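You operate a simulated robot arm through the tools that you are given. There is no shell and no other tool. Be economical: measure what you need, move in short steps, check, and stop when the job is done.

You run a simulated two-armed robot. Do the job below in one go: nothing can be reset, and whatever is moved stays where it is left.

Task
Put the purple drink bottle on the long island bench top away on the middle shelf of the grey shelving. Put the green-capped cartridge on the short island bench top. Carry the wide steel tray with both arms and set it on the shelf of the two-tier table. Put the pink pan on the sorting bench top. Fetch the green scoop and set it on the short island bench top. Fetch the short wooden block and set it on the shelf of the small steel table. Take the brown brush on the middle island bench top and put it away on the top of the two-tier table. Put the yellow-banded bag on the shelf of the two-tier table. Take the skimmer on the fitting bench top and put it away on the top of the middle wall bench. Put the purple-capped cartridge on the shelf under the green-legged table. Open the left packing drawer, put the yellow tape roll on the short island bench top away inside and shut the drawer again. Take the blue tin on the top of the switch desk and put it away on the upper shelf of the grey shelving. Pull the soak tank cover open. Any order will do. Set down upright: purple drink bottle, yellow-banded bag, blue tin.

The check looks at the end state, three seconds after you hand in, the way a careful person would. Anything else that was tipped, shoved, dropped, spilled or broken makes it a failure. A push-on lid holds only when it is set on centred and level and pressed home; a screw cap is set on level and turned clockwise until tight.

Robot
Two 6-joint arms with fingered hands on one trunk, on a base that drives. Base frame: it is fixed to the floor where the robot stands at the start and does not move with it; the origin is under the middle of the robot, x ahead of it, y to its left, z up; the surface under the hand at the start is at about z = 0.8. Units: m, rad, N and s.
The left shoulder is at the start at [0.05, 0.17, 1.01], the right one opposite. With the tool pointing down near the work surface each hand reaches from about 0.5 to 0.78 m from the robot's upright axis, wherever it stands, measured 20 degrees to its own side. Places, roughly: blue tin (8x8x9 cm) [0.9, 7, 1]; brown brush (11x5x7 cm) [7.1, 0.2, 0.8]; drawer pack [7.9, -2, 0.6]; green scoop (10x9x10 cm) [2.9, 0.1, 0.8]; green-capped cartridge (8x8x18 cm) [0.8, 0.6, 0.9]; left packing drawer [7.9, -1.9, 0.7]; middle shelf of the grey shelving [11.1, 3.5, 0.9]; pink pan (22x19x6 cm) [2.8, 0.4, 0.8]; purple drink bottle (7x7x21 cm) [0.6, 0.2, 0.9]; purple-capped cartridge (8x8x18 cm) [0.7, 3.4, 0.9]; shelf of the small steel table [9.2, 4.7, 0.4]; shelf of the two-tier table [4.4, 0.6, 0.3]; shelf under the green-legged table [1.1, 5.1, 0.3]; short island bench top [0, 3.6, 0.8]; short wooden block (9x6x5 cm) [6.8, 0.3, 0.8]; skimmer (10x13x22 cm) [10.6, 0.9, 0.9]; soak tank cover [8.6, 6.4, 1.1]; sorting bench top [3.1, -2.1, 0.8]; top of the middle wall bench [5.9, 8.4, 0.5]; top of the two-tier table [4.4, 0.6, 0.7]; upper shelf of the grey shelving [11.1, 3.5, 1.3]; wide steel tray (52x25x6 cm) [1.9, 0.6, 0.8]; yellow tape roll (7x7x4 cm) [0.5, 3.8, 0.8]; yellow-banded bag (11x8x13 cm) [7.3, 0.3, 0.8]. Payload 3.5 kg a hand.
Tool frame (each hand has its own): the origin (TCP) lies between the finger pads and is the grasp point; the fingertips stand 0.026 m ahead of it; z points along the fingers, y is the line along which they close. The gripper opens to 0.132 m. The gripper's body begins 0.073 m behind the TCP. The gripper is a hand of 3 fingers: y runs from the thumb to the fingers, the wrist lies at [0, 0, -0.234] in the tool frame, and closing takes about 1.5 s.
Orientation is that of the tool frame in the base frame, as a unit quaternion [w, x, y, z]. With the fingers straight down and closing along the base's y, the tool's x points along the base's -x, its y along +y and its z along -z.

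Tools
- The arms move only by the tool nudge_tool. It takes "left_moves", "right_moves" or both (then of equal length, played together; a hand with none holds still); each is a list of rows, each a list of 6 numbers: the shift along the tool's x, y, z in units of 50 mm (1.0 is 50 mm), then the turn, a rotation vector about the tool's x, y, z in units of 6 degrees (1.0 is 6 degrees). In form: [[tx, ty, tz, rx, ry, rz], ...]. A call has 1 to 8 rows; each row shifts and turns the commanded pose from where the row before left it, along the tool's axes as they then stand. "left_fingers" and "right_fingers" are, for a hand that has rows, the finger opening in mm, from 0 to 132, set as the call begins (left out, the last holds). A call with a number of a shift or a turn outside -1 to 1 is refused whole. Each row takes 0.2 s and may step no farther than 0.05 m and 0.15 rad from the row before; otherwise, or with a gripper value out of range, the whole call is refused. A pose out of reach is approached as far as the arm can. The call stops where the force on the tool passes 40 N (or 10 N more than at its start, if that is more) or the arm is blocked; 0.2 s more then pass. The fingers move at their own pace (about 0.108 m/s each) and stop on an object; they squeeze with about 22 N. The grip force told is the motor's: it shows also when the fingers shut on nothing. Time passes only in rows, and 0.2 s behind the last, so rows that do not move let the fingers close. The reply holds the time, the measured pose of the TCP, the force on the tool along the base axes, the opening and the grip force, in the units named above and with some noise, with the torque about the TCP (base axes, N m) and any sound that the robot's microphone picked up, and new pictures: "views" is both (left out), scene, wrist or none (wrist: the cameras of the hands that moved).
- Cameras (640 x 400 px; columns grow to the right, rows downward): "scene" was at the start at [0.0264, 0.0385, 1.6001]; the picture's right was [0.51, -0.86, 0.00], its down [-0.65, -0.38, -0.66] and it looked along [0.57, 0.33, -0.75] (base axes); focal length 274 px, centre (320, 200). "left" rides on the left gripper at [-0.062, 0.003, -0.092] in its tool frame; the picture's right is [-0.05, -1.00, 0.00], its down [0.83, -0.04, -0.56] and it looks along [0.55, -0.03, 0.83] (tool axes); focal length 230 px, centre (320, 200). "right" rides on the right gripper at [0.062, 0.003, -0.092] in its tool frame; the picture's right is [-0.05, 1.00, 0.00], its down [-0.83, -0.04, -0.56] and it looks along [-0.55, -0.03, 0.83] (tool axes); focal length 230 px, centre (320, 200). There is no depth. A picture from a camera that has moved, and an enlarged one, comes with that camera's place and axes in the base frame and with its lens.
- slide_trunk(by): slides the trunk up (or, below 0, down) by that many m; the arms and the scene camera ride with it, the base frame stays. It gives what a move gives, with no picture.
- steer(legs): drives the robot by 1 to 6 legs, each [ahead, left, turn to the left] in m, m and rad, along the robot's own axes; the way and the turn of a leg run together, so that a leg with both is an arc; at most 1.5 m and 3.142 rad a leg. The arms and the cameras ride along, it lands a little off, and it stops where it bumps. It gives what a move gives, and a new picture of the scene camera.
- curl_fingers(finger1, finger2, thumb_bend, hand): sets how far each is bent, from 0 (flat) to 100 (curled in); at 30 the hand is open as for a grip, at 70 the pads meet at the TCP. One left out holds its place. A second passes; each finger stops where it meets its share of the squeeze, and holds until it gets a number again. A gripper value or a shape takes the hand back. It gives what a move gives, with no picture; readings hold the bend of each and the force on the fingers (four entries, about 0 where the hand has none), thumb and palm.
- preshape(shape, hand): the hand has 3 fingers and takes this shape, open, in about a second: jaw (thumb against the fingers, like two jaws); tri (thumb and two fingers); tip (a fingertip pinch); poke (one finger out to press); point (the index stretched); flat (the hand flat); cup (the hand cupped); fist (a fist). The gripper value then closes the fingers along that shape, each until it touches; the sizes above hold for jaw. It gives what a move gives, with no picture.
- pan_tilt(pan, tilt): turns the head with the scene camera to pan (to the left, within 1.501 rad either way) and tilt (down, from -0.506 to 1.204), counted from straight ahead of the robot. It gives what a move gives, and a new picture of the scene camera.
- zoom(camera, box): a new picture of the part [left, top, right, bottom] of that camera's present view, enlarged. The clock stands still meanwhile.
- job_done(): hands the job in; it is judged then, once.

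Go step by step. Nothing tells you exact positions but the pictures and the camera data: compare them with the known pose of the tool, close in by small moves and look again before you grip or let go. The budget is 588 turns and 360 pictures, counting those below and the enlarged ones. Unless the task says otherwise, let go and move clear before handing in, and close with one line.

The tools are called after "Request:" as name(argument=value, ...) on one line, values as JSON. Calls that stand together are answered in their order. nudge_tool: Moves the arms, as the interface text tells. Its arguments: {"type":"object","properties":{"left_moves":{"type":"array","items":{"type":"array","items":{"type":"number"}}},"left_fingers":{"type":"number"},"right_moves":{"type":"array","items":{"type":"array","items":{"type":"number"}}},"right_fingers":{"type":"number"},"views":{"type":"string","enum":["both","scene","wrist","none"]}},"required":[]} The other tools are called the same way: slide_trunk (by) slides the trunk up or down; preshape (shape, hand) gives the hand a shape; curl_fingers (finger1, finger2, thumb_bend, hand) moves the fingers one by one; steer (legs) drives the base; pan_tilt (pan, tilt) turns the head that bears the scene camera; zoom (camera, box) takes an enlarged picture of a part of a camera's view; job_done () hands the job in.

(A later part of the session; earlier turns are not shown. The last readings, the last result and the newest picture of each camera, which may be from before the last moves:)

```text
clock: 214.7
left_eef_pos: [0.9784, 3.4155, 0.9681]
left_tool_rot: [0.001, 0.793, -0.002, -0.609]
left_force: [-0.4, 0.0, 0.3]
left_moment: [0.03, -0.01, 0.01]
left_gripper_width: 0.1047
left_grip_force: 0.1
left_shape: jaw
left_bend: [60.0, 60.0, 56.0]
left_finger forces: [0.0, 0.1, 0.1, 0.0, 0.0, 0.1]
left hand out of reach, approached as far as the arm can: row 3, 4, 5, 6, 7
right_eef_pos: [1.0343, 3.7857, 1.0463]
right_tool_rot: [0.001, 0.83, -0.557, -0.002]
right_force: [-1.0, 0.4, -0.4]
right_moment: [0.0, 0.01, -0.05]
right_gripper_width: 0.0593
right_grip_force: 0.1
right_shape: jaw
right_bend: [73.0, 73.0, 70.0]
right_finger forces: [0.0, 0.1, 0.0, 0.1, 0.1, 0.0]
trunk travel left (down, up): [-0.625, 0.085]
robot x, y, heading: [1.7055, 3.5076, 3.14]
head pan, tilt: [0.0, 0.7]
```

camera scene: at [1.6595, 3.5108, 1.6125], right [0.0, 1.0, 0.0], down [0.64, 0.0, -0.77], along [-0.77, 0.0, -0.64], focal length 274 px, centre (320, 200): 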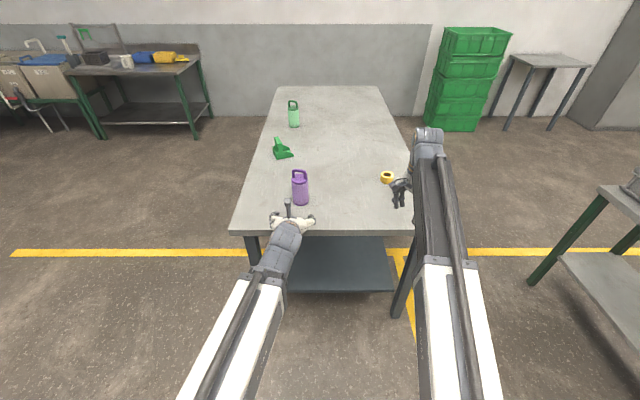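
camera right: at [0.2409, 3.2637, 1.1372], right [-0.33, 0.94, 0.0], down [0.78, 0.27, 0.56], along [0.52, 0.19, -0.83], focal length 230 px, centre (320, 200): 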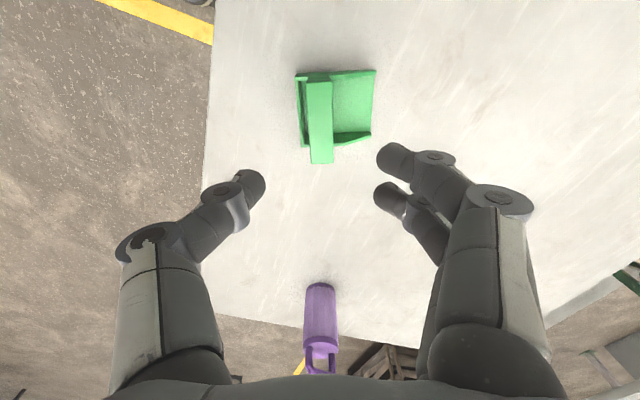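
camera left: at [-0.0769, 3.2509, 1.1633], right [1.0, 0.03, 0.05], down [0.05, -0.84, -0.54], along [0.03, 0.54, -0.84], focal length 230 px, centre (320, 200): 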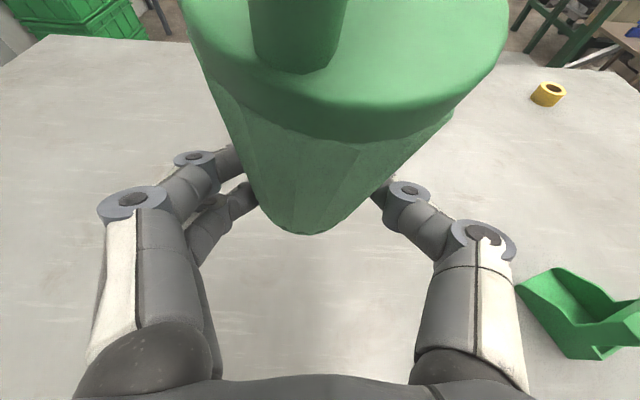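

Request:
nudge_tool(left_moves=[[-0.2, 0, 0.95, 0, 0, 0], [0.4, 0, 0.8, 0, 0, 0], [0.8, 0, 0.2, 0, 0, 0], [0.8, 0, 0.2, 0, 0, 0]], views="none")

```text
clock: 215.7
left_eef_pos: [0.8813, 3.4089, 0.9058]
left_tool_rot: [-0.001, 0.806, -0.005, -0.592]
left_force: [-0.3, 0.2, -0.1]
left_moment: [0.01, 0.02, 0.03]
left_gripper_width: 0.1047
left_grip_force: 0.0
left_shape: jaw
left_bend: [60.0, 60.0, 56.0]
left_finger forces: [0.0, 0.1, 0.0, 0.0, 0.1, 0.0]
left hand out of reach, approached as far as the arm can: row 3, 4
right_eef_pos: [1.0332, 3.7856, 1.0458]
right_tool_rot: [0.001, 0.83, -0.557, -0.002]
right_force: [-0.6, -0.4, 0.7]
right_moment: [0.01, 0.02, 0.01]
right_gripper_width: 0.0593
right_grip_force: 0.0
right_shape: jaw
right_bend: [73.0, 73.0, 70.0]
right_finger forces: [0.1, 0.0, 0.0, 0.0, 0.1, 0.0]
trunk travel left (down, up): [-0.625, 0.085]
robot x, y, heading: [1.7038, 3.5079, 3.141]
head pan, tilt: [0.0, 0.7]
```

The limit is pitching level at this shoulder height; I'll raise the hand relative to the shoulder and lower the trunk instead.

Request:
nudge_tool(left_moves=[[-0.9, 0, -0.28, 0, 0, 0], [-0.9, 0, -0.28, 0, -0.5, 0], [-0.9, 0, -0.28, 0, -0.5, 0]], right_moves=[[0, 0, -1, 0, 0, 0], [0, 0, -1, 0, 0, 0], [0, 0, -0.8, 0, 0, 0]], views="none")

Request:
slide_trunk(by=-0.17)

```text
clock: 216.5
left_eef_pos: [0.8968, 3.4131, 1.0257]
left_tool_rot: [0.001, 0.762, -0.001, -0.648]
left_force: [-0.2, -0.6, -0.1]
left_moment: [-0.01, 0.01, 0.02]
left_gripper_width: 0.1044
left_grip_force: 0.0
left_shape: jaw
left_bend: [60.0, 60.0, 56.0]
left_finger forces: [0.1, 0.0, 0.0, 0.1, 0.0, 0.0]
left hand out of reach, approached as far as the arm can: row 1, 2
right_eef_pos: [1.035, 3.7846, 1.1858]
right_tool_rot: [0.0, 0.831, -0.557, -0.001]
right_force: [0.5, 0.4, -0.4]
right_moment: [0.01, -0.02, 0.02]
right_gripper_width: 0.0594
right_grip_force: 0.0
right_shape: jaw
right_bend: [73.0, 73.0, 70.0]
right_finger forces: [0.1, 0.1, 0.1, 0.0, 0.1, 0.0]
trunk travel left (down, up): [-0.625, 0.085]
robot x, y, heading: [1.7051, 3.51, 3.136]
head pan, tilt: [0.0, 0.7]
```

```text
clock: 218.4
left_eef_pos: [0.8963, 3.4128, 0.8564]
left_tool_rot: [0.001, 0.761, -0.002, -0.648]
left_force: [0.8, -0.4, 0.6]
left_moment: [0.0, 0.03, 0.04]
left_gripper_width: 0.1047
left_grip_force: 0.1
left_shape: jaw
left_bend: [60.0, 60.0, 56.0]
left_finger forces: [0.0, 0.0, 0.0, 0.0, 0.0, 0.0]
right_eef_pos: [1.0338, 3.7839, 1.0158]
right_tool_rot: [0.001, 0.83, -0.557, -0.002]
right_force: [-0.1, 0.2, 0.4]
right_moment: [0.0, -0.03, -0.02]
right_gripper_width: 0.0596
right_grip_force: 0.1
right_shape: jaw
right_bend: [73.0, 73.0, 70.0]
right_finger forces: [0.0, 0.1, 0.0, 0.0, 0.0, 0.1]
trunk travel left (down, up): [-0.455, 0.255]
robot x, y, heading: [1.7078, 3.5102, 3.133]
head pan, tilt: [0.0, 0.7]
```

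Now at z 0.856, nearly level. Shift 1 cm and drive forward 0.13 m, checking the wrist view.

Request:
steer(legs=[[0.13, -0.011, 0.0]])

Request:
zoom(camera="left", box=[0, 0, 640, 400])

```text
clock: 219.7
left_eef_pos: [0.767, 3.4239, 0.8563]
left_tool_rot: [0.001, 0.761, -0.002, -0.648]
left_force: [0.4, -0.6, -0.1]
left_moment: [0.0, 0.0, -0.01]
left_gripper_width: 0.1046
left_grip_force: 0.1
left_shape: jaw
left_bend: [60.0, 60.0, 56.0]
left_finger forces: [0.0, 0.1, 0.0, 0.1, 0.0, 0.0]
right_eef_pos: [0.9037, 3.797, 1.0152]
right_tool_rot: [0.0, 0.831, -0.556, -0.002]
right_force: [0.5, -0.6, 0.5]
right_moment: [-0.05, 0.0, 0.02]
right_gripper_width: 0.0596
right_grip_force: 0.1
right_shape: jaw
right_bend: [73.0, 73.0, 70.0]
right_finger forces: [0.0, 0.0, 0.0, 0.0, 0.1, 0.0]
trunk travel left (down, up): [-0.455, 0.255]
robot x, y, heading: [1.5774, 3.5243, 3.138]
head pan, tilt: [0.0, 0.7]
camera scene: at [1.5297, 3.5222, 1.4424], right [0.0, 1.0, 0.0], down [0.64, 0.0, -0.76], along [-0.76, 0.0, -0.64], focal length 274 px, centre (320, 200)
```

scene: 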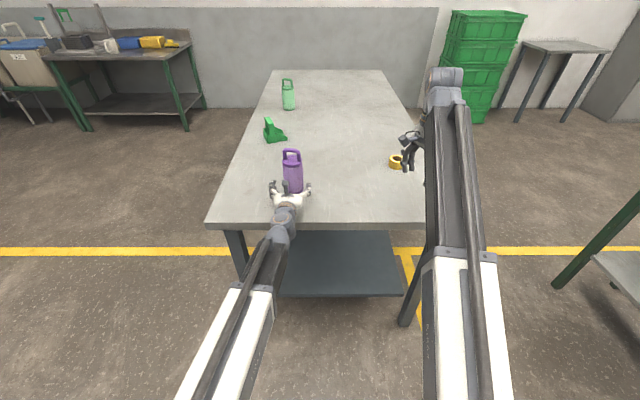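

```text
1.00 times, centred on (320, 200) of left (not enlarged: the box is as wide or as high as the picture)
camera zoom: at [0.8488, 3.4199, 0.9319], right [-0.01, 1.0, 0.05], down [0.68, 0.04, -0.73], along [-0.73, 0.03, -0.68], focal length 230 px, centre (320, 200)
```

zoom: 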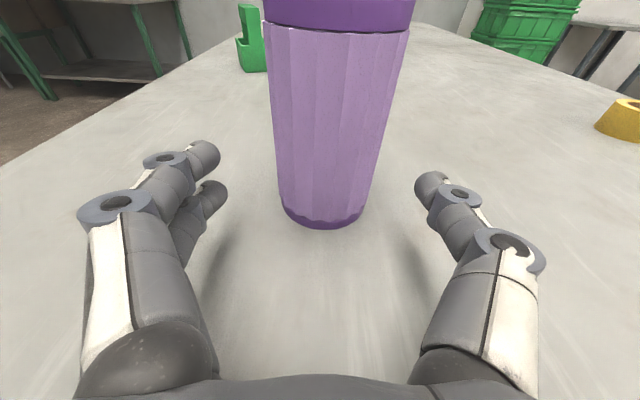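

Well centred. Advance the hand 6 cm and close.

Request:
nudge_tool(left_moves=[[-0.1, -0.04, 0.6, 0, 0, 0], [-0.1, -0.04, 0.6, 0, 0, 0]], views="wrist")

Request:
nudge_tool(left_moves=[[0, 0, 0, 0, 0, 0], [0, 0, 0, 0, 0, 0], [0, 0, 0, 0, 0, 0], [0, 0, 0, 0, 0, 0], [0, 0, 0, 0, 0, 0], [0, 0, 0, 0, 0, 0]], left_fingers=0, views="none")

```text
clock: 220.3
left_eef_pos: [0.7062, 3.4275, 0.855]
left_tool_rot: [0.001, 0.762, -0.001, -0.648]
left_force: [-0.1, -0.8, 0.1]
left_moment: [0.02, 0.0, 0.0]
left_gripper_width: 0.1045
left_grip_force: 0.0
left_shape: jaw
left_bend: [60.0, 60.0, 56.0]
left_finger forces: [0.0, 0.1, 0.0, 0.1, 0.0, 0.0]
right_eef_pos: [0.9037, 3.7954, 1.0152]
right_tool_rot: [0.002, 0.831, -0.557, -0.002]
right_force: [0.1, 0.2, 0.6]
right_moment: [-0.02, 0.01, -0.03]
right_gripper_width: 0.0596
right_grip_force: 0.2
right_shape: jaw
right_bend: [73.0, 73.0, 70.0]
right_finger forces: [0.0, 0.1, 0.1, 0.0, 0.0, 0.1]
trunk travel left (down, up): [-0.455, 0.255]
robot x, y, heading: [1.5778, 3.5236, 3.137]
head pan, tilt: [0.0, 0.7]
camera left: at [0.7874, 3.4234, 0.9316], right [-0.01, 1.0, 0.05], down [0.68, 0.04, -0.73], along [-0.73, 0.03, -0.68], focal length 230 px, centre (320, 200)
```

left: 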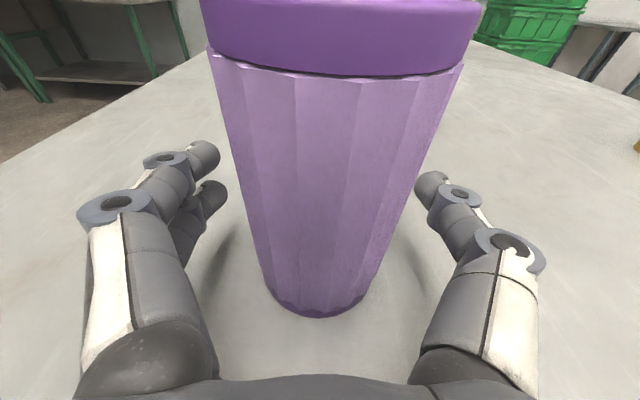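

```text
clock: 221.7
left_eef_pos: [0.7077, 3.4277, 0.8559]
left_tool_rot: [0.002, 0.761, -0.001, -0.648]
left_force: [-1.4, 1.8, 0.2]
left_moment: [-0.06, 0.01, -0.01]
left_gripper_width: 0.0564
left_grip_force: 21.5
left_shape: jaw
left_bend: [73.0, 73.0, 72.0]
left_finger forces: [10.2, 10.0, 0.1, 0.0, 20.2, 0.0]
right_eef_pos: [0.9039, 3.797, 1.0161]
right_tool_rot: [0.001, 0.831, -0.557, -0.001]
right_force: [0.5, 0.5, -0.3]
right_moment: [-0.01, -0.02, -0.01]
right_gripper_width: 0.0593
right_grip_force: 0.0
right_shape: jaw
right_bend: [73.0, 73.0, 70.0]
right_finger forces: [0.0, 0.0, 0.0, 0.0, 0.1, 0.0]
trunk travel left (down, up): [-0.455, 0.255]
robot x, y, heading: [1.5732, 3.5213, 3.135]
head pan, tilt: [0.0, 0.7]
```

Held (56 mm). Lift with the trunk, then drive 0.3 m ahead so the right hand comes over the tape roll.

Request:
slide_trunk(by=0.17)

Request:
steer(legs=[[0.3, 0, 0]])

Request:
zoom(camera="right", box=[0, 0, 640, 400])

```text
clock: 223.7
left_eef_pos: [0.7062, 3.4266, 1.0253]
left_tool_rot: [0.001, 0.762, -0.002, -0.648]
left_force: [-0.2, -0.5, -2.1]
left_moment: [-0.01, 0.01, -0.01]
left_gripper_width: 0.0562
left_grip_force: 22.3
left_shape: jaw
left_bend: [73.0, 73.0, 72.0]
left_finger forces: [9.9, 10.4, 0.0, 0.1, 19.9, 0.1]
right_eef_pos: [0.9026, 3.7968, 1.1857]
right_tool_rot: [0.001, 0.831, -0.557, -0.002]
right_force: [-1.1, 0.6, -0.3]
right_moment: [-0.01, -0.01, -0.01]
right_gripper_width: 0.0595
right_grip_force: 0.1
right_shape: jaw
right_bend: [73.0, 73.0, 70.0]
right_finger forces: [0.0, 0.0, 0.0, 0.0, 0.1, 0.0]
trunk travel left (down, up): [-0.625, 0.085]
robot x, y, heading: [1.5774, 3.5233, 3.137]
head pan, tilt: [0.0, 0.7]
```

```text
clock: 225.7
left_eef_pos: [0.4092, 3.4318, 1.0247]
left_tool_rot: [-0.001, 0.763, -0.004, -0.647]
left_force: [0.2, -0.7, -2.8]
left_moment: [0.03, 0.03, 0.01]
left_gripper_width: 0.0561
left_grip_force: 21.6
left_shape: jaw
left_bend: [73.0, 73.0, 72.0]
left_finger forces: [10.0, 10.4, 0.0, 0.1, 19.9, 0.1]
right_eef_pos: [0.607, 3.8006, 1.1854]
right_tool_rot: [0.0, 0.83, -0.558, -0.002]
right_force: [-0.4, 0.0, 0.8]
right_moment: [-0.04, -0.03, 0.0]
right_gripper_width: 0.0594
right_grip_force: 0.1
right_shape: jaw
right_bend: [73.0, 73.0, 70.0]
right_finger forces: [0.1, 0.0, 0.0, 0.1, 0.0, 0.1]
trunk travel left (down, up): [-0.625, 0.085]
robot x, y, heading: [1.2805, 3.5242, 3.131]
head pan, tilt: [0.0, 0.7]
camera scene: at [1.2324, 3.5239, 1.6124], right [0.01, 1.0, 0.0], down [0.64, 0.0, -0.76], along [-0.76, 0.01, -0.64], focal length 274 px, centre (320, 200)
```

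scene: 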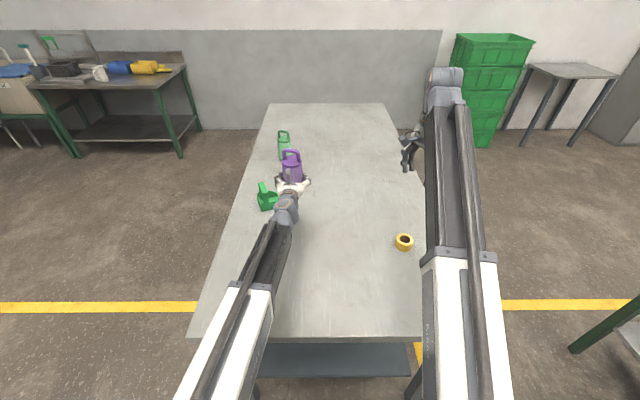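

```text
1.00 times, centred on (320, 200) of right (not enlarged: the box is as wide or as high as the picture)
camera zoom: at [0.6295, 3.7426, 1.2765], right [-0.94, -0.33, 0.0], down [-0.27, 0.79, 0.56], along [-0.18, 0.53, -0.83], focal length 230 px, centre (320, 200)
```

zoom: 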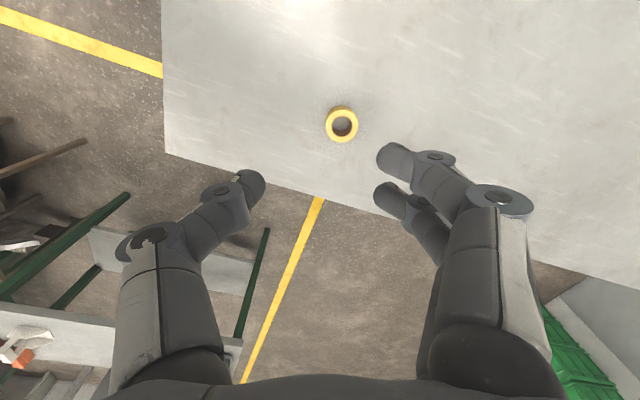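

Tape centre ≈ [0.551, 3.850]. I drive 6 cm closer, then bring the right hand over it and down partway.

Request:
steer(legs=[[0.06, 0, 0.008]])

Request:
nudge_tool(right_moves=[[-0.15, 0, 0.8, 0, 0, 0], [-0.15, 0, 0.8, 0, 0, 0], [-0.15, 0, 0.8, 0, 0, 0], [-0.15, 0, 0.8, 0, 0, 0], [-0.15, 0, 0.8, 0, 0, 0], [-0.15, 0, 0.8, 0, 0, 0]], right_fingers=105, views="wrist")

```text
clock: 226.7
left_eef_pos: [0.3488, 3.4238, 1.0243]
left_tool_rot: [0.003, 0.762, 0.001, -0.647]
left_force: [0.2, -0.5, -1.8]
left_moment: [0.01, 0.01, 0.0]
left_gripper_width: 0.0562
left_grip_force: 22.1
left_shape: jaw
left_bend: [73.0, 73.0, 72.0]
left_finger forces: [10.0, 10.4, 0.1, 0.1, 19.9, 0.0]
right_eef_pos: [0.5454, 3.7945, 1.1845]
right_tool_rot: [0.001, 0.832, -0.555, -0.002]
right_force: [-0.3, -0.3, -0.5]
right_moment: [-0.02, 0.0, -0.01]
right_gripper_width: 0.0596
right_grip_force: 0.0
right_shape: jaw
right_bend: [73.0, 73.0, 70.0]
right_finger forces: [0.0, 0.0, 0.0, 0.1, 0.1, 0.0]
trunk travel left (down, up): [-0.625, 0.085]
robot x, y, heading: [1.2219, 3.5254, -3.143]
head pan, tilt: [0.0, 0.7]
camera scene: at [1.1718, 3.5237, 1.6124], right [0.0, 1.0, 0.0], down [0.65, 0.0, -0.76], along [-0.76, 0.0, -0.65], focal length 274 px, centre (320, 200)
```

scene: 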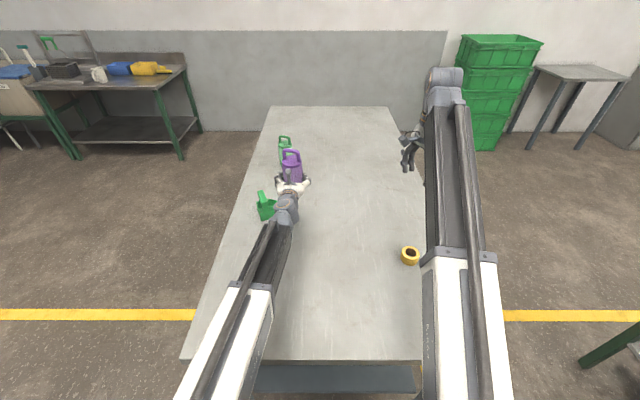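

```text
clock: 228.1
left_eef_pos: [0.35, 3.4246, 1.026]
left_tool_rot: [0.003, 0.762, 0.0, -0.648]
left_force: [0.4, 0.7, -2.4]
left_moment: [0.01, -0.02, -0.02]
left_gripper_width: 0.056
left_grip_force: 22.0
left_shape: jaw
left_bend: [73.0, 73.0, 72.0]
left_finger forces: [9.9, 10.5, 0.1, 0.1, 19.9, 0.0]
right_eef_pos: [0.5268, 3.8352, 0.9462]
right_tool_rot: [0.001, 0.832, -0.555, -0.002]
right_force: [-0.1, -0.9, 0.4]
right_moment: [0.0, 0.01, 0.02]
right_gripper_width: 0.1046
right_grip_force: 0.0
right_shape: jaw
right_bend: [60.0, 60.0, 56.0]
right_finger forces: [0.0, 0.1, 0.0, 0.0, 0.1, 0.0]
trunk travel left (down, up): [-0.625, 0.085]
robot x, y, heading: [1.2209, 3.5254, -3.14]
head pan, tilt: [0.0, 0.7]
camera right: at [0.5495, 3.7783, 1.0379], right [-0.94, -0.34, 0.0], down [-0.28, 0.78, 0.56], along [-0.19, 0.52, -0.83], focal length 230 px, centre (320, 200)
```

right: 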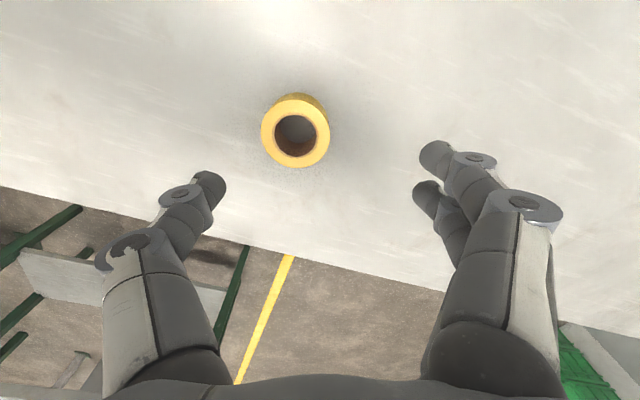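

Request:
nudge_tool(right_moves=[[0.03, -0.44, 0.5, 0, 0, 0], [0, 0, 0.9, 0, 0, 0], [0, 0, 0.6, 0, 0, 0], [0, 0, 0.26, 0, 0, 0]], views="wrist")

```text
clock: 229.1
left_eef_pos: [0.3508, 3.4246, 1.0256]
left_tool_rot: [0.003, 0.761, 0.001, -0.648]
left_force: [0.5, 0.5, -2.7]
left_moment: [-0.02, -0.01, -0.03]
left_gripper_width: 0.0561
left_grip_force: 22.1
left_shape: jaw
left_bend: [73.0, 73.0, 72.0]
left_finger forces: [9.9, 10.5, 0.1, 0.1, 19.9, 0.0]
right_eef_pos: [0.5504, 3.8439, 0.8323]
right_tool_rot: [0.001, 0.832, -0.555, -0.001]
right_force: [-1.0, 0.5, 0.7]
right_moment: [0.02, -0.02, 0.02]
right_gripper_width: 0.1044
right_grip_force: 0.1
right_shape: jaw
right_bend: [60.0, 60.0, 56.0]
right_finger forces: [0.0, 0.1, 0.0, 0.1, 0.0, 0.1]
trunk travel left (down, up): [-0.625, 0.085]
robot x, y, heading: [1.2198, 3.525, -3.139]
head pan, tilt: [0.0, 0.7]
camera right: at [0.5702, 3.7861, 0.9238], right [-0.94, -0.34, 0.0], down [-0.28, 0.78, 0.56], along [-0.19, 0.52, -0.83], focal length 230 px, centre (320, 200)
```

right: 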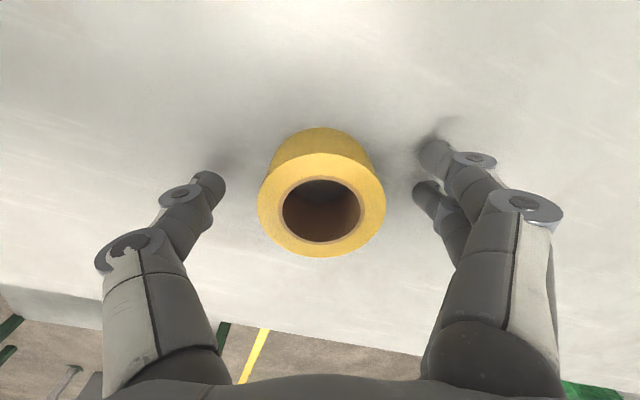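

Centred. Close and lift.

Request:
nudge_tool(right_moves=[[0, 0, 0, 0, 0, 0], [0, 0, 0, 0, 0, 0], [0, 0, 0, 0, 0, 0], [0, 0, 0, 0, 0, 0], [0, 0, 0, 0, 0, 0]], right_fingers=0, views="none")

Request:
nudge_tool(right_moves=[[0, 0, -0.4, 0, 0, 0], [0, 0, -0.9, 0, 0, 0], [0, 0, -1, 0, 0, 0], [0, 0, -1, 0, 0, 0], [0, 0, -1, 0, 0, 0], [0, 0, -1, 0, 0, 0]], views="wrist")

```text
clock: 230.2
left_eef_pos: [0.3488, 3.4255, 1.0252]
left_tool_rot: [0.002, 0.762, 0.0, -0.647]
left_force: [0.1, 0.2, -2.0]
left_moment: [-0.02, 0.01, 0.02]
left_gripper_width: 0.0563
left_grip_force: 21.7
left_shape: jaw
left_bend: [73.0, 73.0, 72.0]
left_finger forces: [9.9, 10.4, 0.0, 0.0, 19.8, 0.0]
right_eef_pos: [0.5474, 3.8426, 0.8327]
right_tool_rot: [0.0, 0.832, -0.555, -0.002]
right_force: [-0.4, 0.1, -0.5]
right_moment: [-0.02, 0.02, 0.0]
right_gripper_width: 0.0523
right_grip_force: 21.7
right_shape: jaw
right_bend: [73.0, 73.0, 70.0]
right_finger forces: [9.6, 10.1, 0.1, 0.0, 19.8, 0.0]
trunk travel left (down, up): [-0.625, 0.085]
robot x, y, heading: [1.218, 3.5222, -3.143]
head pan, tilt: [0.0, 0.7]
```

```text
clock: 231.7
left_eef_pos: [0.351, 3.4245, 1.0254]
left_tool_rot: [0.002, 0.761, 0.0, -0.649]
left_force: [-0.1, -0.8, -2.7]
left_moment: [-0.01, -0.02, -0.05]
left_gripper_width: 0.0559
left_grip_force: 22.1
left_shape: jaw
left_bend: [73.0, 73.0, 72.0]
left_finger forces: [10.0, 10.4, 0.1, 0.0, 19.9, 0.0]
right_eef_pos: [0.5497, 3.8417, 1.0992]
right_tool_rot: [0.001, 0.832, -0.555, -0.002]
right_force: [-0.3, -0.4, -0.6]
right_moment: [0.05, -0.02, 0.0]
right_gripper_width: 0.0521
right_grip_force: 21.8
right_shape: jaw
right_bend: [73.0, 73.0, 70.0]
right_finger forces: [9.6, 10.1, 0.0, 0.0, 19.8, 0.1]
trunk travel left (down, up): [-0.625, 0.085]
robot x, y, heading: [1.2171, 3.5228, -3.139]
head pan, tilt: [0.0, 0.7]
camera right: at [0.5723, 3.785, 1.189], right [-0.94, -0.34, 0.0], down [-0.28, 0.78, 0.56], along [-0.19, 0.52, -0.83], focal length 230 px, centre (320, 200)
```

right: 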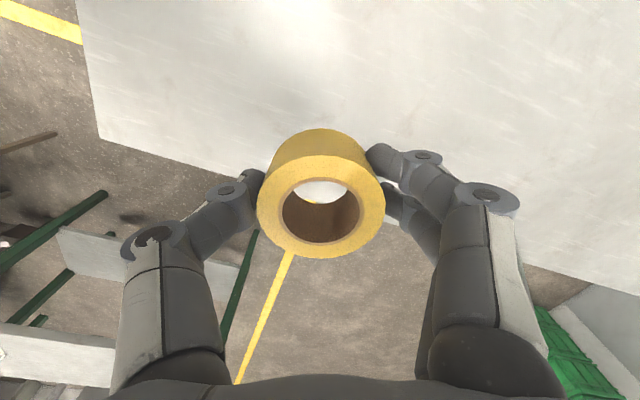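

Tape held. Now to the green-legged table for the purple-capped cartridge: back up, turn right and look.

Request:
steer(legs=[[-0.4, 0, 0], [0, 0, -1.571], [0, 0.3, 0]])

```text
clock: 239.6
left_eef_pos: [1.2158, 4.394, 1.0255]
left_tool_rot: [-0.456, 0.539, -0.538, -0.46]
left_force: [0.3, -0.8, -2.1]
left_moment: [-0.02, -0.01, -0.04]
left_gripper_width: 0.0558
left_grip_force: 21.9
left_shape: jaw
left_bend: [73.0, 73.0, 72.0]
left_finger forces: [9.7, 10.3, 0.1, 0.1, 19.6, 0.0]
right_eef_pos: [1.6349, 4.1941, 1.0979]
right_tool_rot: [0.001, -0.195, 0.981, 0.001]
right_force: [0.6, 0.9, -0.6]
right_moment: [-0.02, 0.0, 0.02]
right_gripper_width: 0.0518
right_grip_force: 22.5
right_shape: jaw
right_bend: [73.0, 73.0, 70.0]
right_finger forces: [9.6, 10.0, 0.0, 0.0, 19.4, 0.0]
trunk travel left (down, up): [-0.625, 0.085]
robot x, y, heading: [1.3193, 3.5224, 1.574]
head pan, tilt: [0.0, 0.7]
camera scene: at [1.316, 3.5691, 1.6124], right [1.0, 0.0, 0.0], down [0.0, -0.64, -0.76], along [0.0, 0.76, -0.64], focal length 274 px, centre (320, 200)
```

scene: 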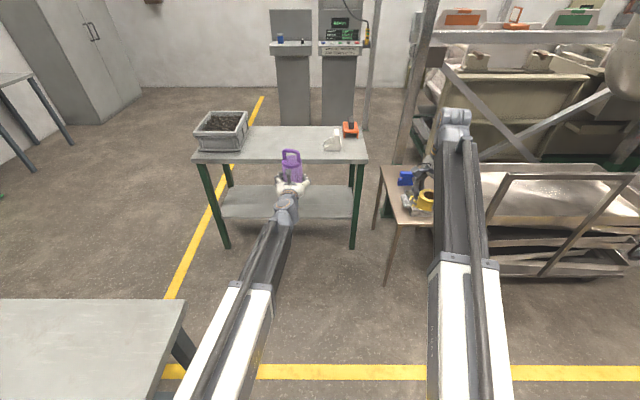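

The shelf under the green-legged table (z ≈ 0.29, y ≥ 4.93, x 0.6–1.59) is empty. I retract the right hand, move up, lower the trunk, and look in.

Request:
nudge_tool(right_moves=[[0.785, -0.325, 0, 0, 0, 0], [0.785, -0.325, 0, 0, 0, 0], [0.785, -0.325, 0, 0, 0, 0], [0.785, -0.325, 0, 0, 0, 0]], views="none")

Request:
steer(legs=[[0.3, 0.06, 0]])

Request:
slide_trunk(by=-0.6)

Request:
pan_tilt(pan=0.0, tilt=0.5)

```text
clock: 240.6
left_eef_pos: [1.2166, 4.3944, 1.0265]
left_tool_rot: [-0.456, 0.539, -0.539, -0.46]
left_force: [-0.6, 0.5, -2.0]
left_moment: [0.01, 0.0, -0.01]
left_gripper_width: 0.0557
left_grip_force: 22.2
left_shape: jaw
left_bend: [73.0, 73.0, 72.0]
left_finger forces: [9.7, 10.1, 0.0, 0.0, 19.6, 0.0]
right_eef_pos: [1.5157, 4.0751, 1.0973]
right_tool_rot: [0.001, -0.196, 0.981, 0.002]
right_force: [0.3, -0.3, -0.8]
right_moment: [-0.01, 0.0, 0.02]
right_gripper_width: 0.0516
right_grip_force: 21.6
right_shape: jaw
right_bend: [73.0, 73.0, 70.0]
right_finger forces: [9.6, 10.0, 0.0, 0.0, 19.6, 0.1]
trunk travel left (down, up): [-0.625, 0.085]
robot x, y, heading: [1.3213, 3.524, 1.576]
head pan, tilt: [0.0, 0.7]
```

```text
clock: 242.7
left_eef_pos: [1.154, 4.694, 1.0247]
left_tool_rot: [-0.456, 0.54, -0.537, -0.461]
left_force: [0.0, 0.8, -2.0]
left_moment: [0.0, -0.05, 0.03]
left_gripper_width: 0.0558
left_grip_force: 22.4
left_shape: jaw
left_bend: [73.0, 73.0, 72.0]
left_finger forces: [9.7, 10.3, 0.0, 0.0, 19.6, 0.0]
right_eef_pos: [1.4533, 4.3748, 1.0969]
right_tool_rot: [0.0, -0.196, 0.981, 0.002]
right_force: [-0.3, -0.7, -0.4]
right_moment: [-0.02, 0.03, -0.01]
right_gripper_width: 0.0519
right_grip_force: 22.1
right_shape: jaw
right_bend: [73.0, 73.0, 70.0]
right_finger forces: [9.6, 10.0, 0.0, 0.0, 19.6, 0.1]
trunk travel left (down, up): [-0.625, 0.085]
robot x, y, heading: [1.2534, 3.8198, 1.579]
head pan, tilt: [0.0, 0.7]
camera scene: at [1.2556, 3.8689, 1.6124], right [1.0, 0.0, 0.0], down [0.0, -0.64, -0.76], along [0.0, 0.76, -0.64], focal length 274 px, centre (320, 200)
```

scene: 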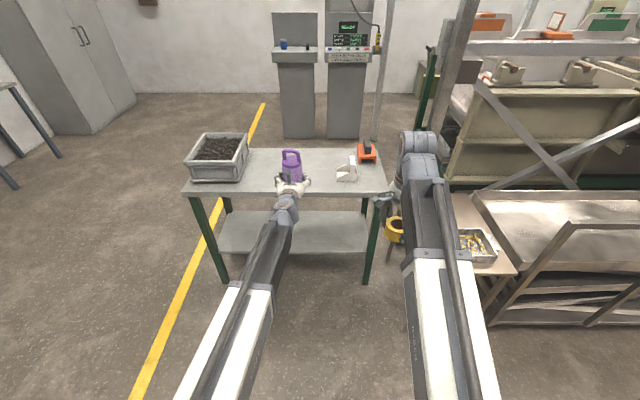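

```text
refused: -0.6 is not a number from -0.4 to 0.4
```

```text
clock: 243.4
left_eef_pos: [1.1551, 4.6927, 1.0239]
left_tool_rot: [0.457, -0.538, 0.538, 0.46]
left_force: [0.1, 0.0, -1.6]
left_moment: [-0.02, -0.01, 0.0]
left_gripper_width: 0.0555
left_grip_force: 21.9
left_shape: jaw
left_bend: [73.0, 73.0, 72.0]
left_finger forces: [9.6, 10.3, 0.0, 0.1, 19.7, 0.0]
right_eef_pos: [1.4541, 4.3752, 1.0963]
right_tool_rot: [0.001, -0.196, 0.981, 0.001]
right_force: [0.3, 0.1, -0.1]
right_moment: [0.0, -0.02, -0.02]
right_gripper_width: 0.0519
right_grip_force: 21.7
right_shape: jaw
right_bend: [73.0, 73.0, 70.0]
right_finger forces: [9.6, 10.0, 0.0, 0.0, 19.5, 0.0]
trunk travel left (down, up): [-0.625, 0.085]
robot x, y, heading: [1.2555, 3.8258, 1.572]
head pan, tilt: [0.0, 0.499]
camera scene: at [1.2557, 3.8742, 1.6301], right [1.0, 0.0, 0.0], down [0.0, -0.48, -0.88], along [0.0, 0.88, -0.48], focal length 274 px, centre (320, 200)
```

scene: 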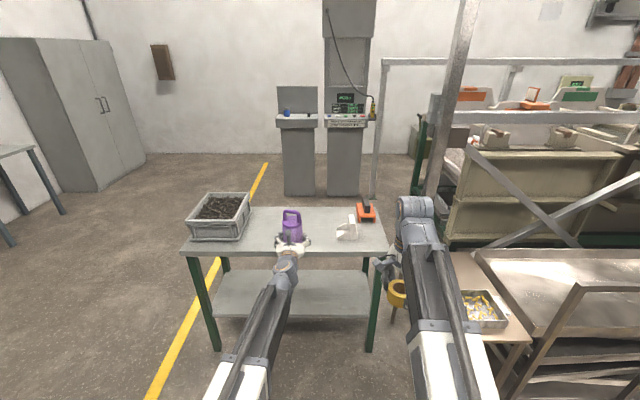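

Request:
slide_trunk(by=-0.4)

Request:
slide_trunk(by=-0.2)

Request:
pan_tilt(pan=0.0, tilt=0.5)

```text
clock: 247.2
left_eef_pos: [1.1546, 4.693, 0.6253]
left_tool_rot: [-0.455, 0.54, -0.538, -0.46]
left_force: [0.3, 0.9, -2.9]
left_moment: [0.0, -0.01, 0.01]
left_gripper_width: 0.0558
left_grip_force: 21.8
left_shape: jaw
left_bend: [73.0, 73.0, 72.0]
left_finger forces: [9.8, 10.3, 0.0, 0.0, 19.6, 0.1]
right_eef_pos: [1.453, 4.3744, 0.6964]
right_tool_rot: [0.0, -0.196, 0.981, 0.002]
right_force: [0.0, 0.0, -1.4]
right_moment: [0.01, 0.02, 0.01]
right_gripper_width: 0.0517
right_grip_force: 21.8
right_shape: jaw
right_bend: [73.0, 73.0, 70.0]
right_finger forces: [9.6, 10.0, 0.1, 0.0, 19.5, 0.0]
trunk travel left (down, up): [-0.225, 0.485]
robot x, y, heading: [1.2583, 3.8247, 1.576]
head pan, tilt: [0.0, 0.499]
```

```text
clock: 249.4
left_eef_pos: [1.1544, 4.6931, 0.4261]
left_tool_rot: [-0.456, 0.539, -0.539, -0.459]
left_force: [-0.2, 0.5, -2.4]
left_moment: [0.02, -0.01, 0.02]
left_gripper_width: 0.0557
left_grip_force: 22.1
left_shape: jaw
left_bend: [73.0, 73.0, 72.0]
left_finger forces: [9.7, 10.3, 0.0, 0.0, 19.6, 0.0]
right_eef_pos: [1.4535, 4.3743, 0.4972]
right_tool_rot: [0.0, -0.197, 0.98, 0.003]
right_force: [0.3, 0.5, -1.0]
right_moment: [0.02, 0.0, 0.0]
right_gripper_width: 0.0516
right_grip_force: 22.1
right_shape: jaw
right_bend: [73.0, 73.0, 70.0]
right_finger forces: [9.6, 10.0, 0.0, 0.0, 19.5, 0.1]
trunk travel left (down, up): [-0.025, 0.685]
robot x, y, heading: [1.2615, 3.8252, 1.572]
head pan, tilt: [0.0, 0.499]
```

```text
clock: 250.0
left_eef_pos: [1.1542, 4.6922, 0.4253]
left_tool_rot: [-0.456, 0.539, -0.538, -0.46]
left_force: [1.0, 0.2, -2.3]
left_moment: [0.01, 0.0, -0.04]
left_gripper_width: 0.0558
left_grip_force: 22.2
left_shape: jaw
left_bend: [73.0, 73.0, 72.0]
left_finger forces: [9.7, 10.3, 0.1, 0.1, 19.6, 0.1]
right_eef_pos: [1.4521, 4.3744, 0.497]
right_tool_rot: [0.0, -0.196, 0.981, 0.002]
right_force: [0.2, 0.0, -0.5]
right_moment: [0.03, -0.02, -0.01]
right_gripper_width: 0.0516
right_grip_force: 22.0
right_shape: jaw
right_bend: [73.0, 73.0, 70.0]
right_finger forces: [9.7, 10.1, 0.0, 0.0, 19.5, 0.0]
trunk travel left (down, up): [-0.025, 0.685]
robot x, y, heading: [1.2596, 3.8223, 1.58]
head pan, tilt: [0.0, 0.499]
camera scene: at [1.2557, 3.874, 1.0302], right [1.0, 0.0, 0.0], down [0.0, -0.48, -0.88], along [0.0, 0.88, -0.48], focal length 274 px, centre (320, 200)
```

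scene: 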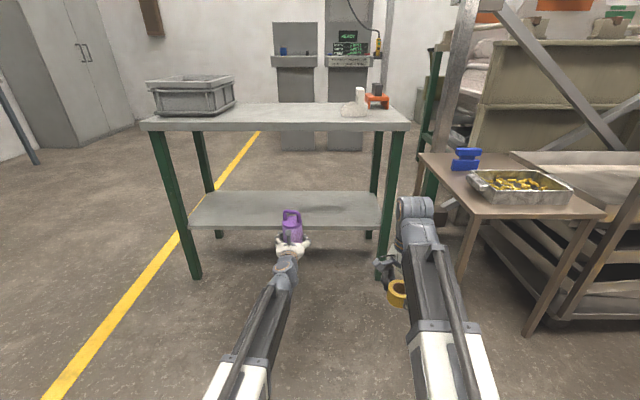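

Clear under the table. I drive in 0.42 m and then lower the arm to set the cartridge down.

Request:
steer(legs=[[0.42, 0, 0]])

Request:
nudge_tool(left_moves=[[0.4, 0, 0.06, 0, 0, 0], [0.3, 0, 0.05, 0, 0, 0], [0.2, 0, 0.03, 0, 0, 0], [0.15, 0, 0.02, 0, 0, 0], [0.15, 0, 0.02, 0, 0, 0], [0.15, 0, 0.02, 0, 0, 0]], views="scene")

```text
clock: 252.6
left_eef_pos: [1.1527, 5.1151, 0.4247]
left_tool_rot: [-0.456, 0.539, -0.538, -0.46]
left_force: [-0.2, -1.2, -2.6]
left_moment: [-0.01, 0.01, 0.03]
left_gripper_width: 0.0558
left_grip_force: 22.6
left_shape: jaw
left_bend: [73.0, 73.0, 72.0]
left_finger forces: [9.8, 10.4, 0.0, 0.0, 19.6, 0.0]
right_eef_pos: [1.4507, 4.7963, 0.4964]
right_tool_rot: [0.0, -0.198, 0.98, 0.002]
right_force: [0.5, -0.5, -1.1]
right_moment: [0.01, -0.01, -0.02]
right_gripper_width: 0.052
right_grip_force: 22.4
right_shape: jaw
right_bend: [73.0, 73.0, 70.0]
right_finger forces: [9.7, 10.0, 0.0, 0.0, 19.5, 0.0]
trunk travel left (down, up): [-0.025, 0.685]
robot x, y, heading: [1.2522, 4.2399, 1.575]
head pan, tilt: [0.0, 0.499]
camera scene: at [1.2539, 4.2961, 1.0302], right [1.0, 0.0, 0.0], down [0.0, -0.48, -0.88], along [0.0, 0.88, -0.48], focal length 274 px, centre (320, 200)
```

scene: 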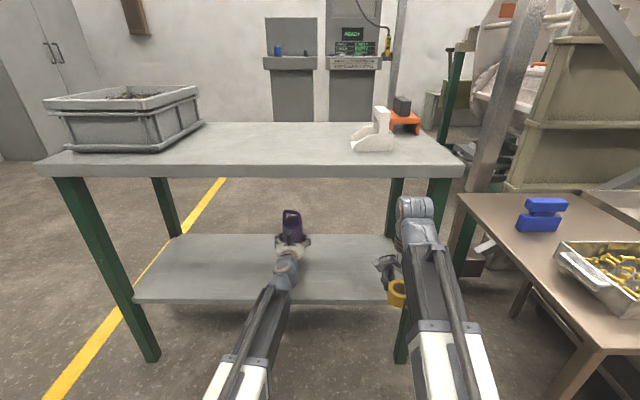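

```text
clock: 254.0
left_eef_pos: [1.1469, 5.1215, 0.3968]
left_tool_rot: [-0.45, 0.544, -0.543, -0.455]
left_force: [-0.2, -0.5, -2.2]
left_moment: [-0.01, 0.0, 0.02]
left_gripper_width: 0.0558
left_grip_force: 21.4
left_shape: jaw
left_bend: [73.0, 73.0, 72.0]
left_finger forces: [9.7, 10.3, 0.0, 0.0, 19.6, 0.0]
left hand out of reach, approached as far as the arm can: row 2, 3, 4, 5, 6
right_eef_pos: [1.4504, 4.7969, 0.4953]
right_tool_rot: [0.001, -0.198, 0.98, 0.002]
right_force: [0.3, 0.4, -0.9]
right_moment: [0.0, 0.0, 0.02]
right_gripper_width: 0.0516
right_grip_force: 22.4
right_shape: jaw
right_bend: [73.0, 73.0, 70.0]
right_finger forces: [9.7, 10.0, 0.0, 0.1, 19.5, 0.0]
trunk travel left (down, up): [-0.025, 0.685]
robot x, y, heading: [1.2544, 4.2457, 1.574]
head pan, tilt: [0.0, 0.499]
camera scene: at [1.2539, 4.2961, 1.0302], right [1.0, 0.0, 0.0], down [0.0, -0.48, -0.88], along [0.0, 0.88, -0.48], focal length 274 px, centre (320, 200)
```

scene: 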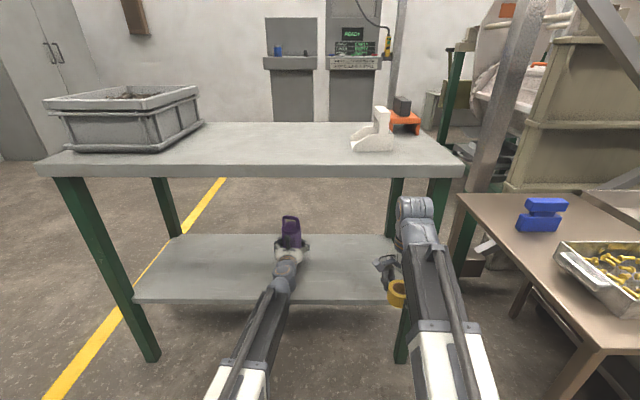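

The pitch limit stops it a bit high. I use the last trunk travel and allow a few degrees of pitch for the final lowering.

Request:
slide_trunk(by=-0.022)

Request:
nudge_tool(left_moves=[[0, 0, 0, 0, 0.6, 0], [0.1, 0, 0.2, 0, 0.4, 0], [0.15, 0, 0.04, 0, 0, 0], [0.15, 0, 0.04, 0, 0, 0]], views="none")

```text
clock: 254.7
left_eef_pos: [1.1466, 5.1206, 0.3793]
left_tool_rot: [0.451, -0.542, 0.543, 0.456]
left_force: [0.1, 1.9, 23.0]
left_moment: [0.33, 0.05, 0.0]
left_gripper_width: 0.0558
left_grip_force: 22.2
left_shape: jaw
left_bend: [73.0, 73.0, 72.0]
left_finger forces: [10.7, 10.9, 0.0, 0.1, 20.8, 0.0]
right_eef_pos: [1.4516, 4.7961, 0.4763]
right_tool_rot: [0.001, -0.198, 0.98, 0.003]
right_force: [0.0, -0.3, -0.4]
right_moment: [0.02, 0.01, 0.0]
right_gripper_width: 0.0515
right_grip_force: 22.2
right_shape: jaw
right_bend: [73.0, 73.0, 70.0]
right_finger forces: [9.7, 10.0, 0.0, 0.1, 19.6, 0.0]
trunk travel left (down, up): [-0.003, 0.707]
robot x, y, heading: [1.2554, 4.2454, 1.58]
head pan, tilt: [0.0, 0.499]
```

```text
clock: 255.7
left_eef_pos: [1.1406, 5.1251, 0.3523]
left_tool_rot: [-0.429, 0.561, -0.552, -0.443]
left_force: [-0.3, 0.4, 1.2]
left_moment: [0.04, -0.03, 0.01]
left_gripper_width: 0.0383
left_grip_force: 21.6
left_shape: jaw
left_bend: [76.0, 76.0, 76.0]
left_finger forces: [5.7, 4.5, 0.0, 0.0, 9.5, 0.0]
left hand out of reach, approached as far as the arm can: row 2
right_eef_pos: [1.4518, 4.7971, 0.475]
right_tool_rot: [0.0, -0.198, 0.98, 0.002]
right_force: [-0.1, -0.2, 0.0]
right_moment: [0.0, 0.0, 0.03]
right_gripper_width: 0.0517
right_grip_force: 21.6
right_shape: jaw
right_bend: [73.0, 73.0, 70.0]
right_finger forces: [9.6, 10.1, 0.0, 0.0, 19.5, 0.0]
trunk travel left (down, up): [-0.003, 0.707]
robot x, y, heading: [1.2535, 4.2447, 1.573]
head pan, tilt: [0.0, 0.499]
```

It had already touched; the extra lowering slid the fingers. Let me look.

Request:
zoom(camera="left", box=[0, 0, 640, 400])

Request:
zoom(camera="scene", box=[230, 190, 350, 290])

```text
1.00 times, centred on (320, 200) of left (not enlarged: the box is as wide or as high as the picture)
camera zoom: at [1.1408, 5.0497, 0.4353], right [1.0, 0.03, 0.04], down [0.05, -0.74, -0.67], along [0.01, 0.67, -0.74], focal length 230 px, centre (320, 200)
```

zoom: 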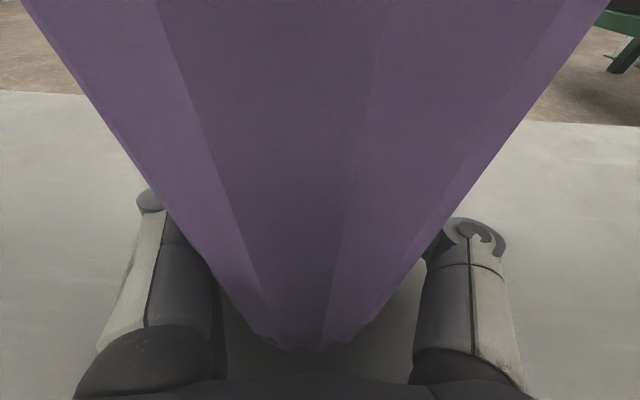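

```text
4.00 times, centred on (290, 240) of scene
camera zoom: at [1.2539, 4.2958, 1.0076], right [1.0, 0.0, 0.0], down [0.0, -0.48, -0.88], along [0.0, 0.88, -0.48], focal length 1097 px, centre (440, 40)
```

zoom: 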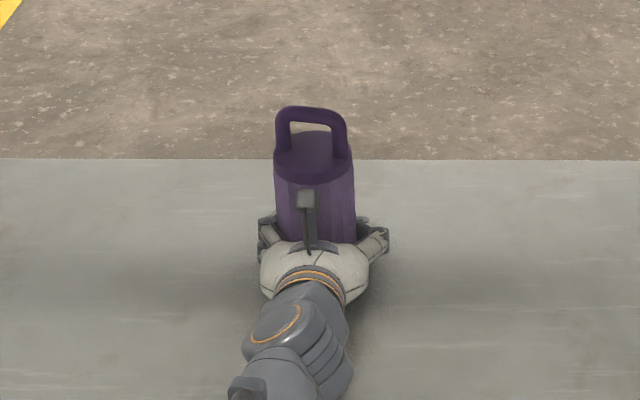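

It still stands, with the fingers closed around behind it. I open wide and look again.

Request:
nudge_tool(left_moves=[[0, 0, 0, 0, 0, 0], [0, 0, 0, 0, 0, 0], [0, 0, 0, 0, 0, 0], [0, 0, 0, 0, 0, 0]], left_fingers=120, views="wrist")

Request:
zoom(camera="scene", box=[230, 190, 350, 290])

```text
clock: 256.7
left_eef_pos: [1.1431, 5.1264, 0.356]
left_tool_rot: [-0.432, 0.558, -0.553, -0.443]
left_force: [0.7, 0.0, 0.4]
left_moment: [0.03, -0.02, 0.01]
left_gripper_width: 0.1201
left_grip_force: 0.1
left_shape: jaw
left_bend: [47.0, 47.0, 43.0]
left_finger forces: [0.0, 0.1, 0.1, 0.1, 0.1, 0.0]
right_eef_pos: [1.4523, 4.7967, 0.474]
right_tool_rot: [0.0, -0.198, 0.98, 0.002]
right_force: [-0.1, -0.3, 0.2]
right_moment: [0.02, -0.02, 0.04]
right_gripper_width: 0.0515
right_grip_force: 21.6
right_shape: jaw
right_bend: [73.0, 73.0, 70.0]
right_finger forces: [9.7, 10.1, 0.0, 0.1, 19.5, 0.1]
trunk travel left (down, up): [-0.003, 0.707]
robot x, y, heading: [1.2569, 4.2459, 1.574]
head pan, tilt: [0.0, 0.499]
camera left: at [1.1424, 5.05, 0.4388], right [1.0, 0.03, 0.04], down [0.05, -0.73, -0.68], along [0.01, 0.68, -0.73], focal length 230 px, centre (320, 200)
```

left: 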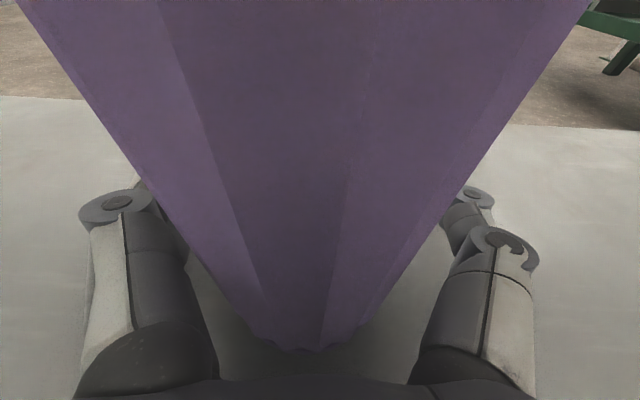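

```text
4.00 times, centred on (290, 240) of scene
camera zoom: at [1.2539, 4.2959, 1.0082], right [1.0, 0.0, 0.0], down [0.0, -0.48, -0.88], along [0.0, 0.88, -0.48], focal length 1097 px, centre (440, 40)
```

zoom: 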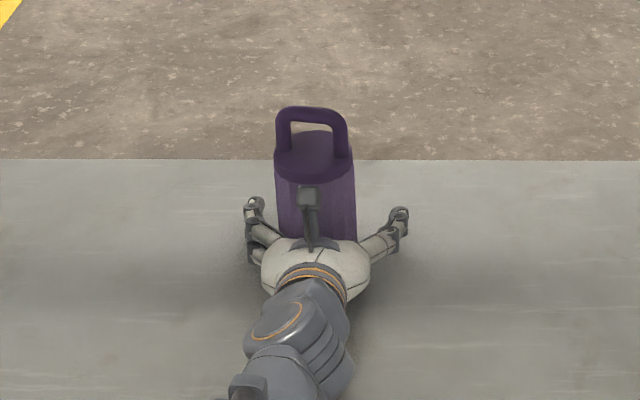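

Request:
steer(legs=[[-0.12, 0, 0]])

Request:
zoom(camera="scene", box=[230, 190, 350, 290])

```text
clock: 257.9
left_eef_pos: [1.1437, 5.0062, 0.3573]
left_tool_rot: [-0.431, 0.559, -0.553, -0.443]
left_force: [0.8, -0.5, -0.7]
left_moment: [-0.01, -0.02, 0.03]
left_gripper_width: 0.12
left_grip_force: 0.1
left_shape: jaw
left_bend: [47.0, 47.0, 43.0]
left_finger forces: [0.0, 0.0, 0.0, 0.1, 0.0, 0.0]
right_eef_pos: [1.4514, 4.6765, 0.4749]
right_tool_rot: [0.0, -0.197, 0.98, 0.002]
right_force: [-0.1, -0.6, -0.5]
right_moment: [0.0, -0.01, -0.03]
right_gripper_width: 0.0518
right_grip_force: 21.8
right_shape: jaw
right_bend: [73.0, 73.0, 70.0]
right_finger forces: [9.6, 10.0, 0.0, 0.0, 19.5, 0.0]
trunk travel left (down, up): [-0.003, 0.707]
robot x, y, heading: [1.2568, 4.1247, 1.577]
head pan, tilt: [0.0, 0.499]
camera scene: at [1.2544, 4.1756, 1.0082], right [1.0, 0.0, 0.0], down [0.0, -0.48, -0.88], along [0.0, 0.88, -0.48], focal length 274 px, centre (320, 200)
```

scene: 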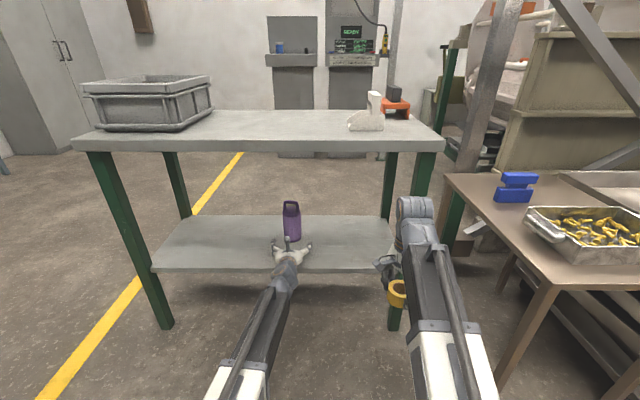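

```text
4.00 times, centred on (290, 240) of scene
camera zoom: at [1.2544, 4.1756, 1.0082], right [1.0, 0.0, 0.0], down [0.0, -0.48, -0.88], along [0.0, 0.88, -0.48], focal length 1097 px, centre (440, 40)
```

zoom: 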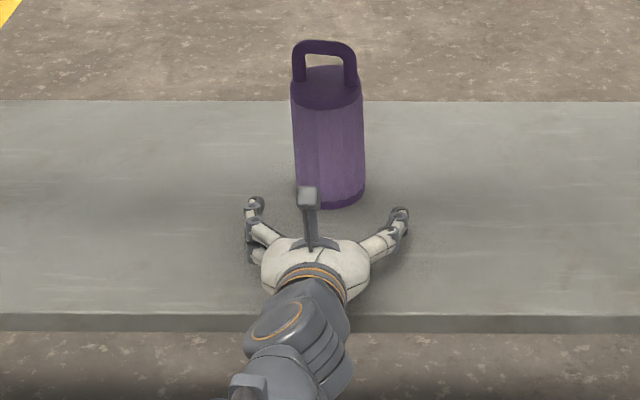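

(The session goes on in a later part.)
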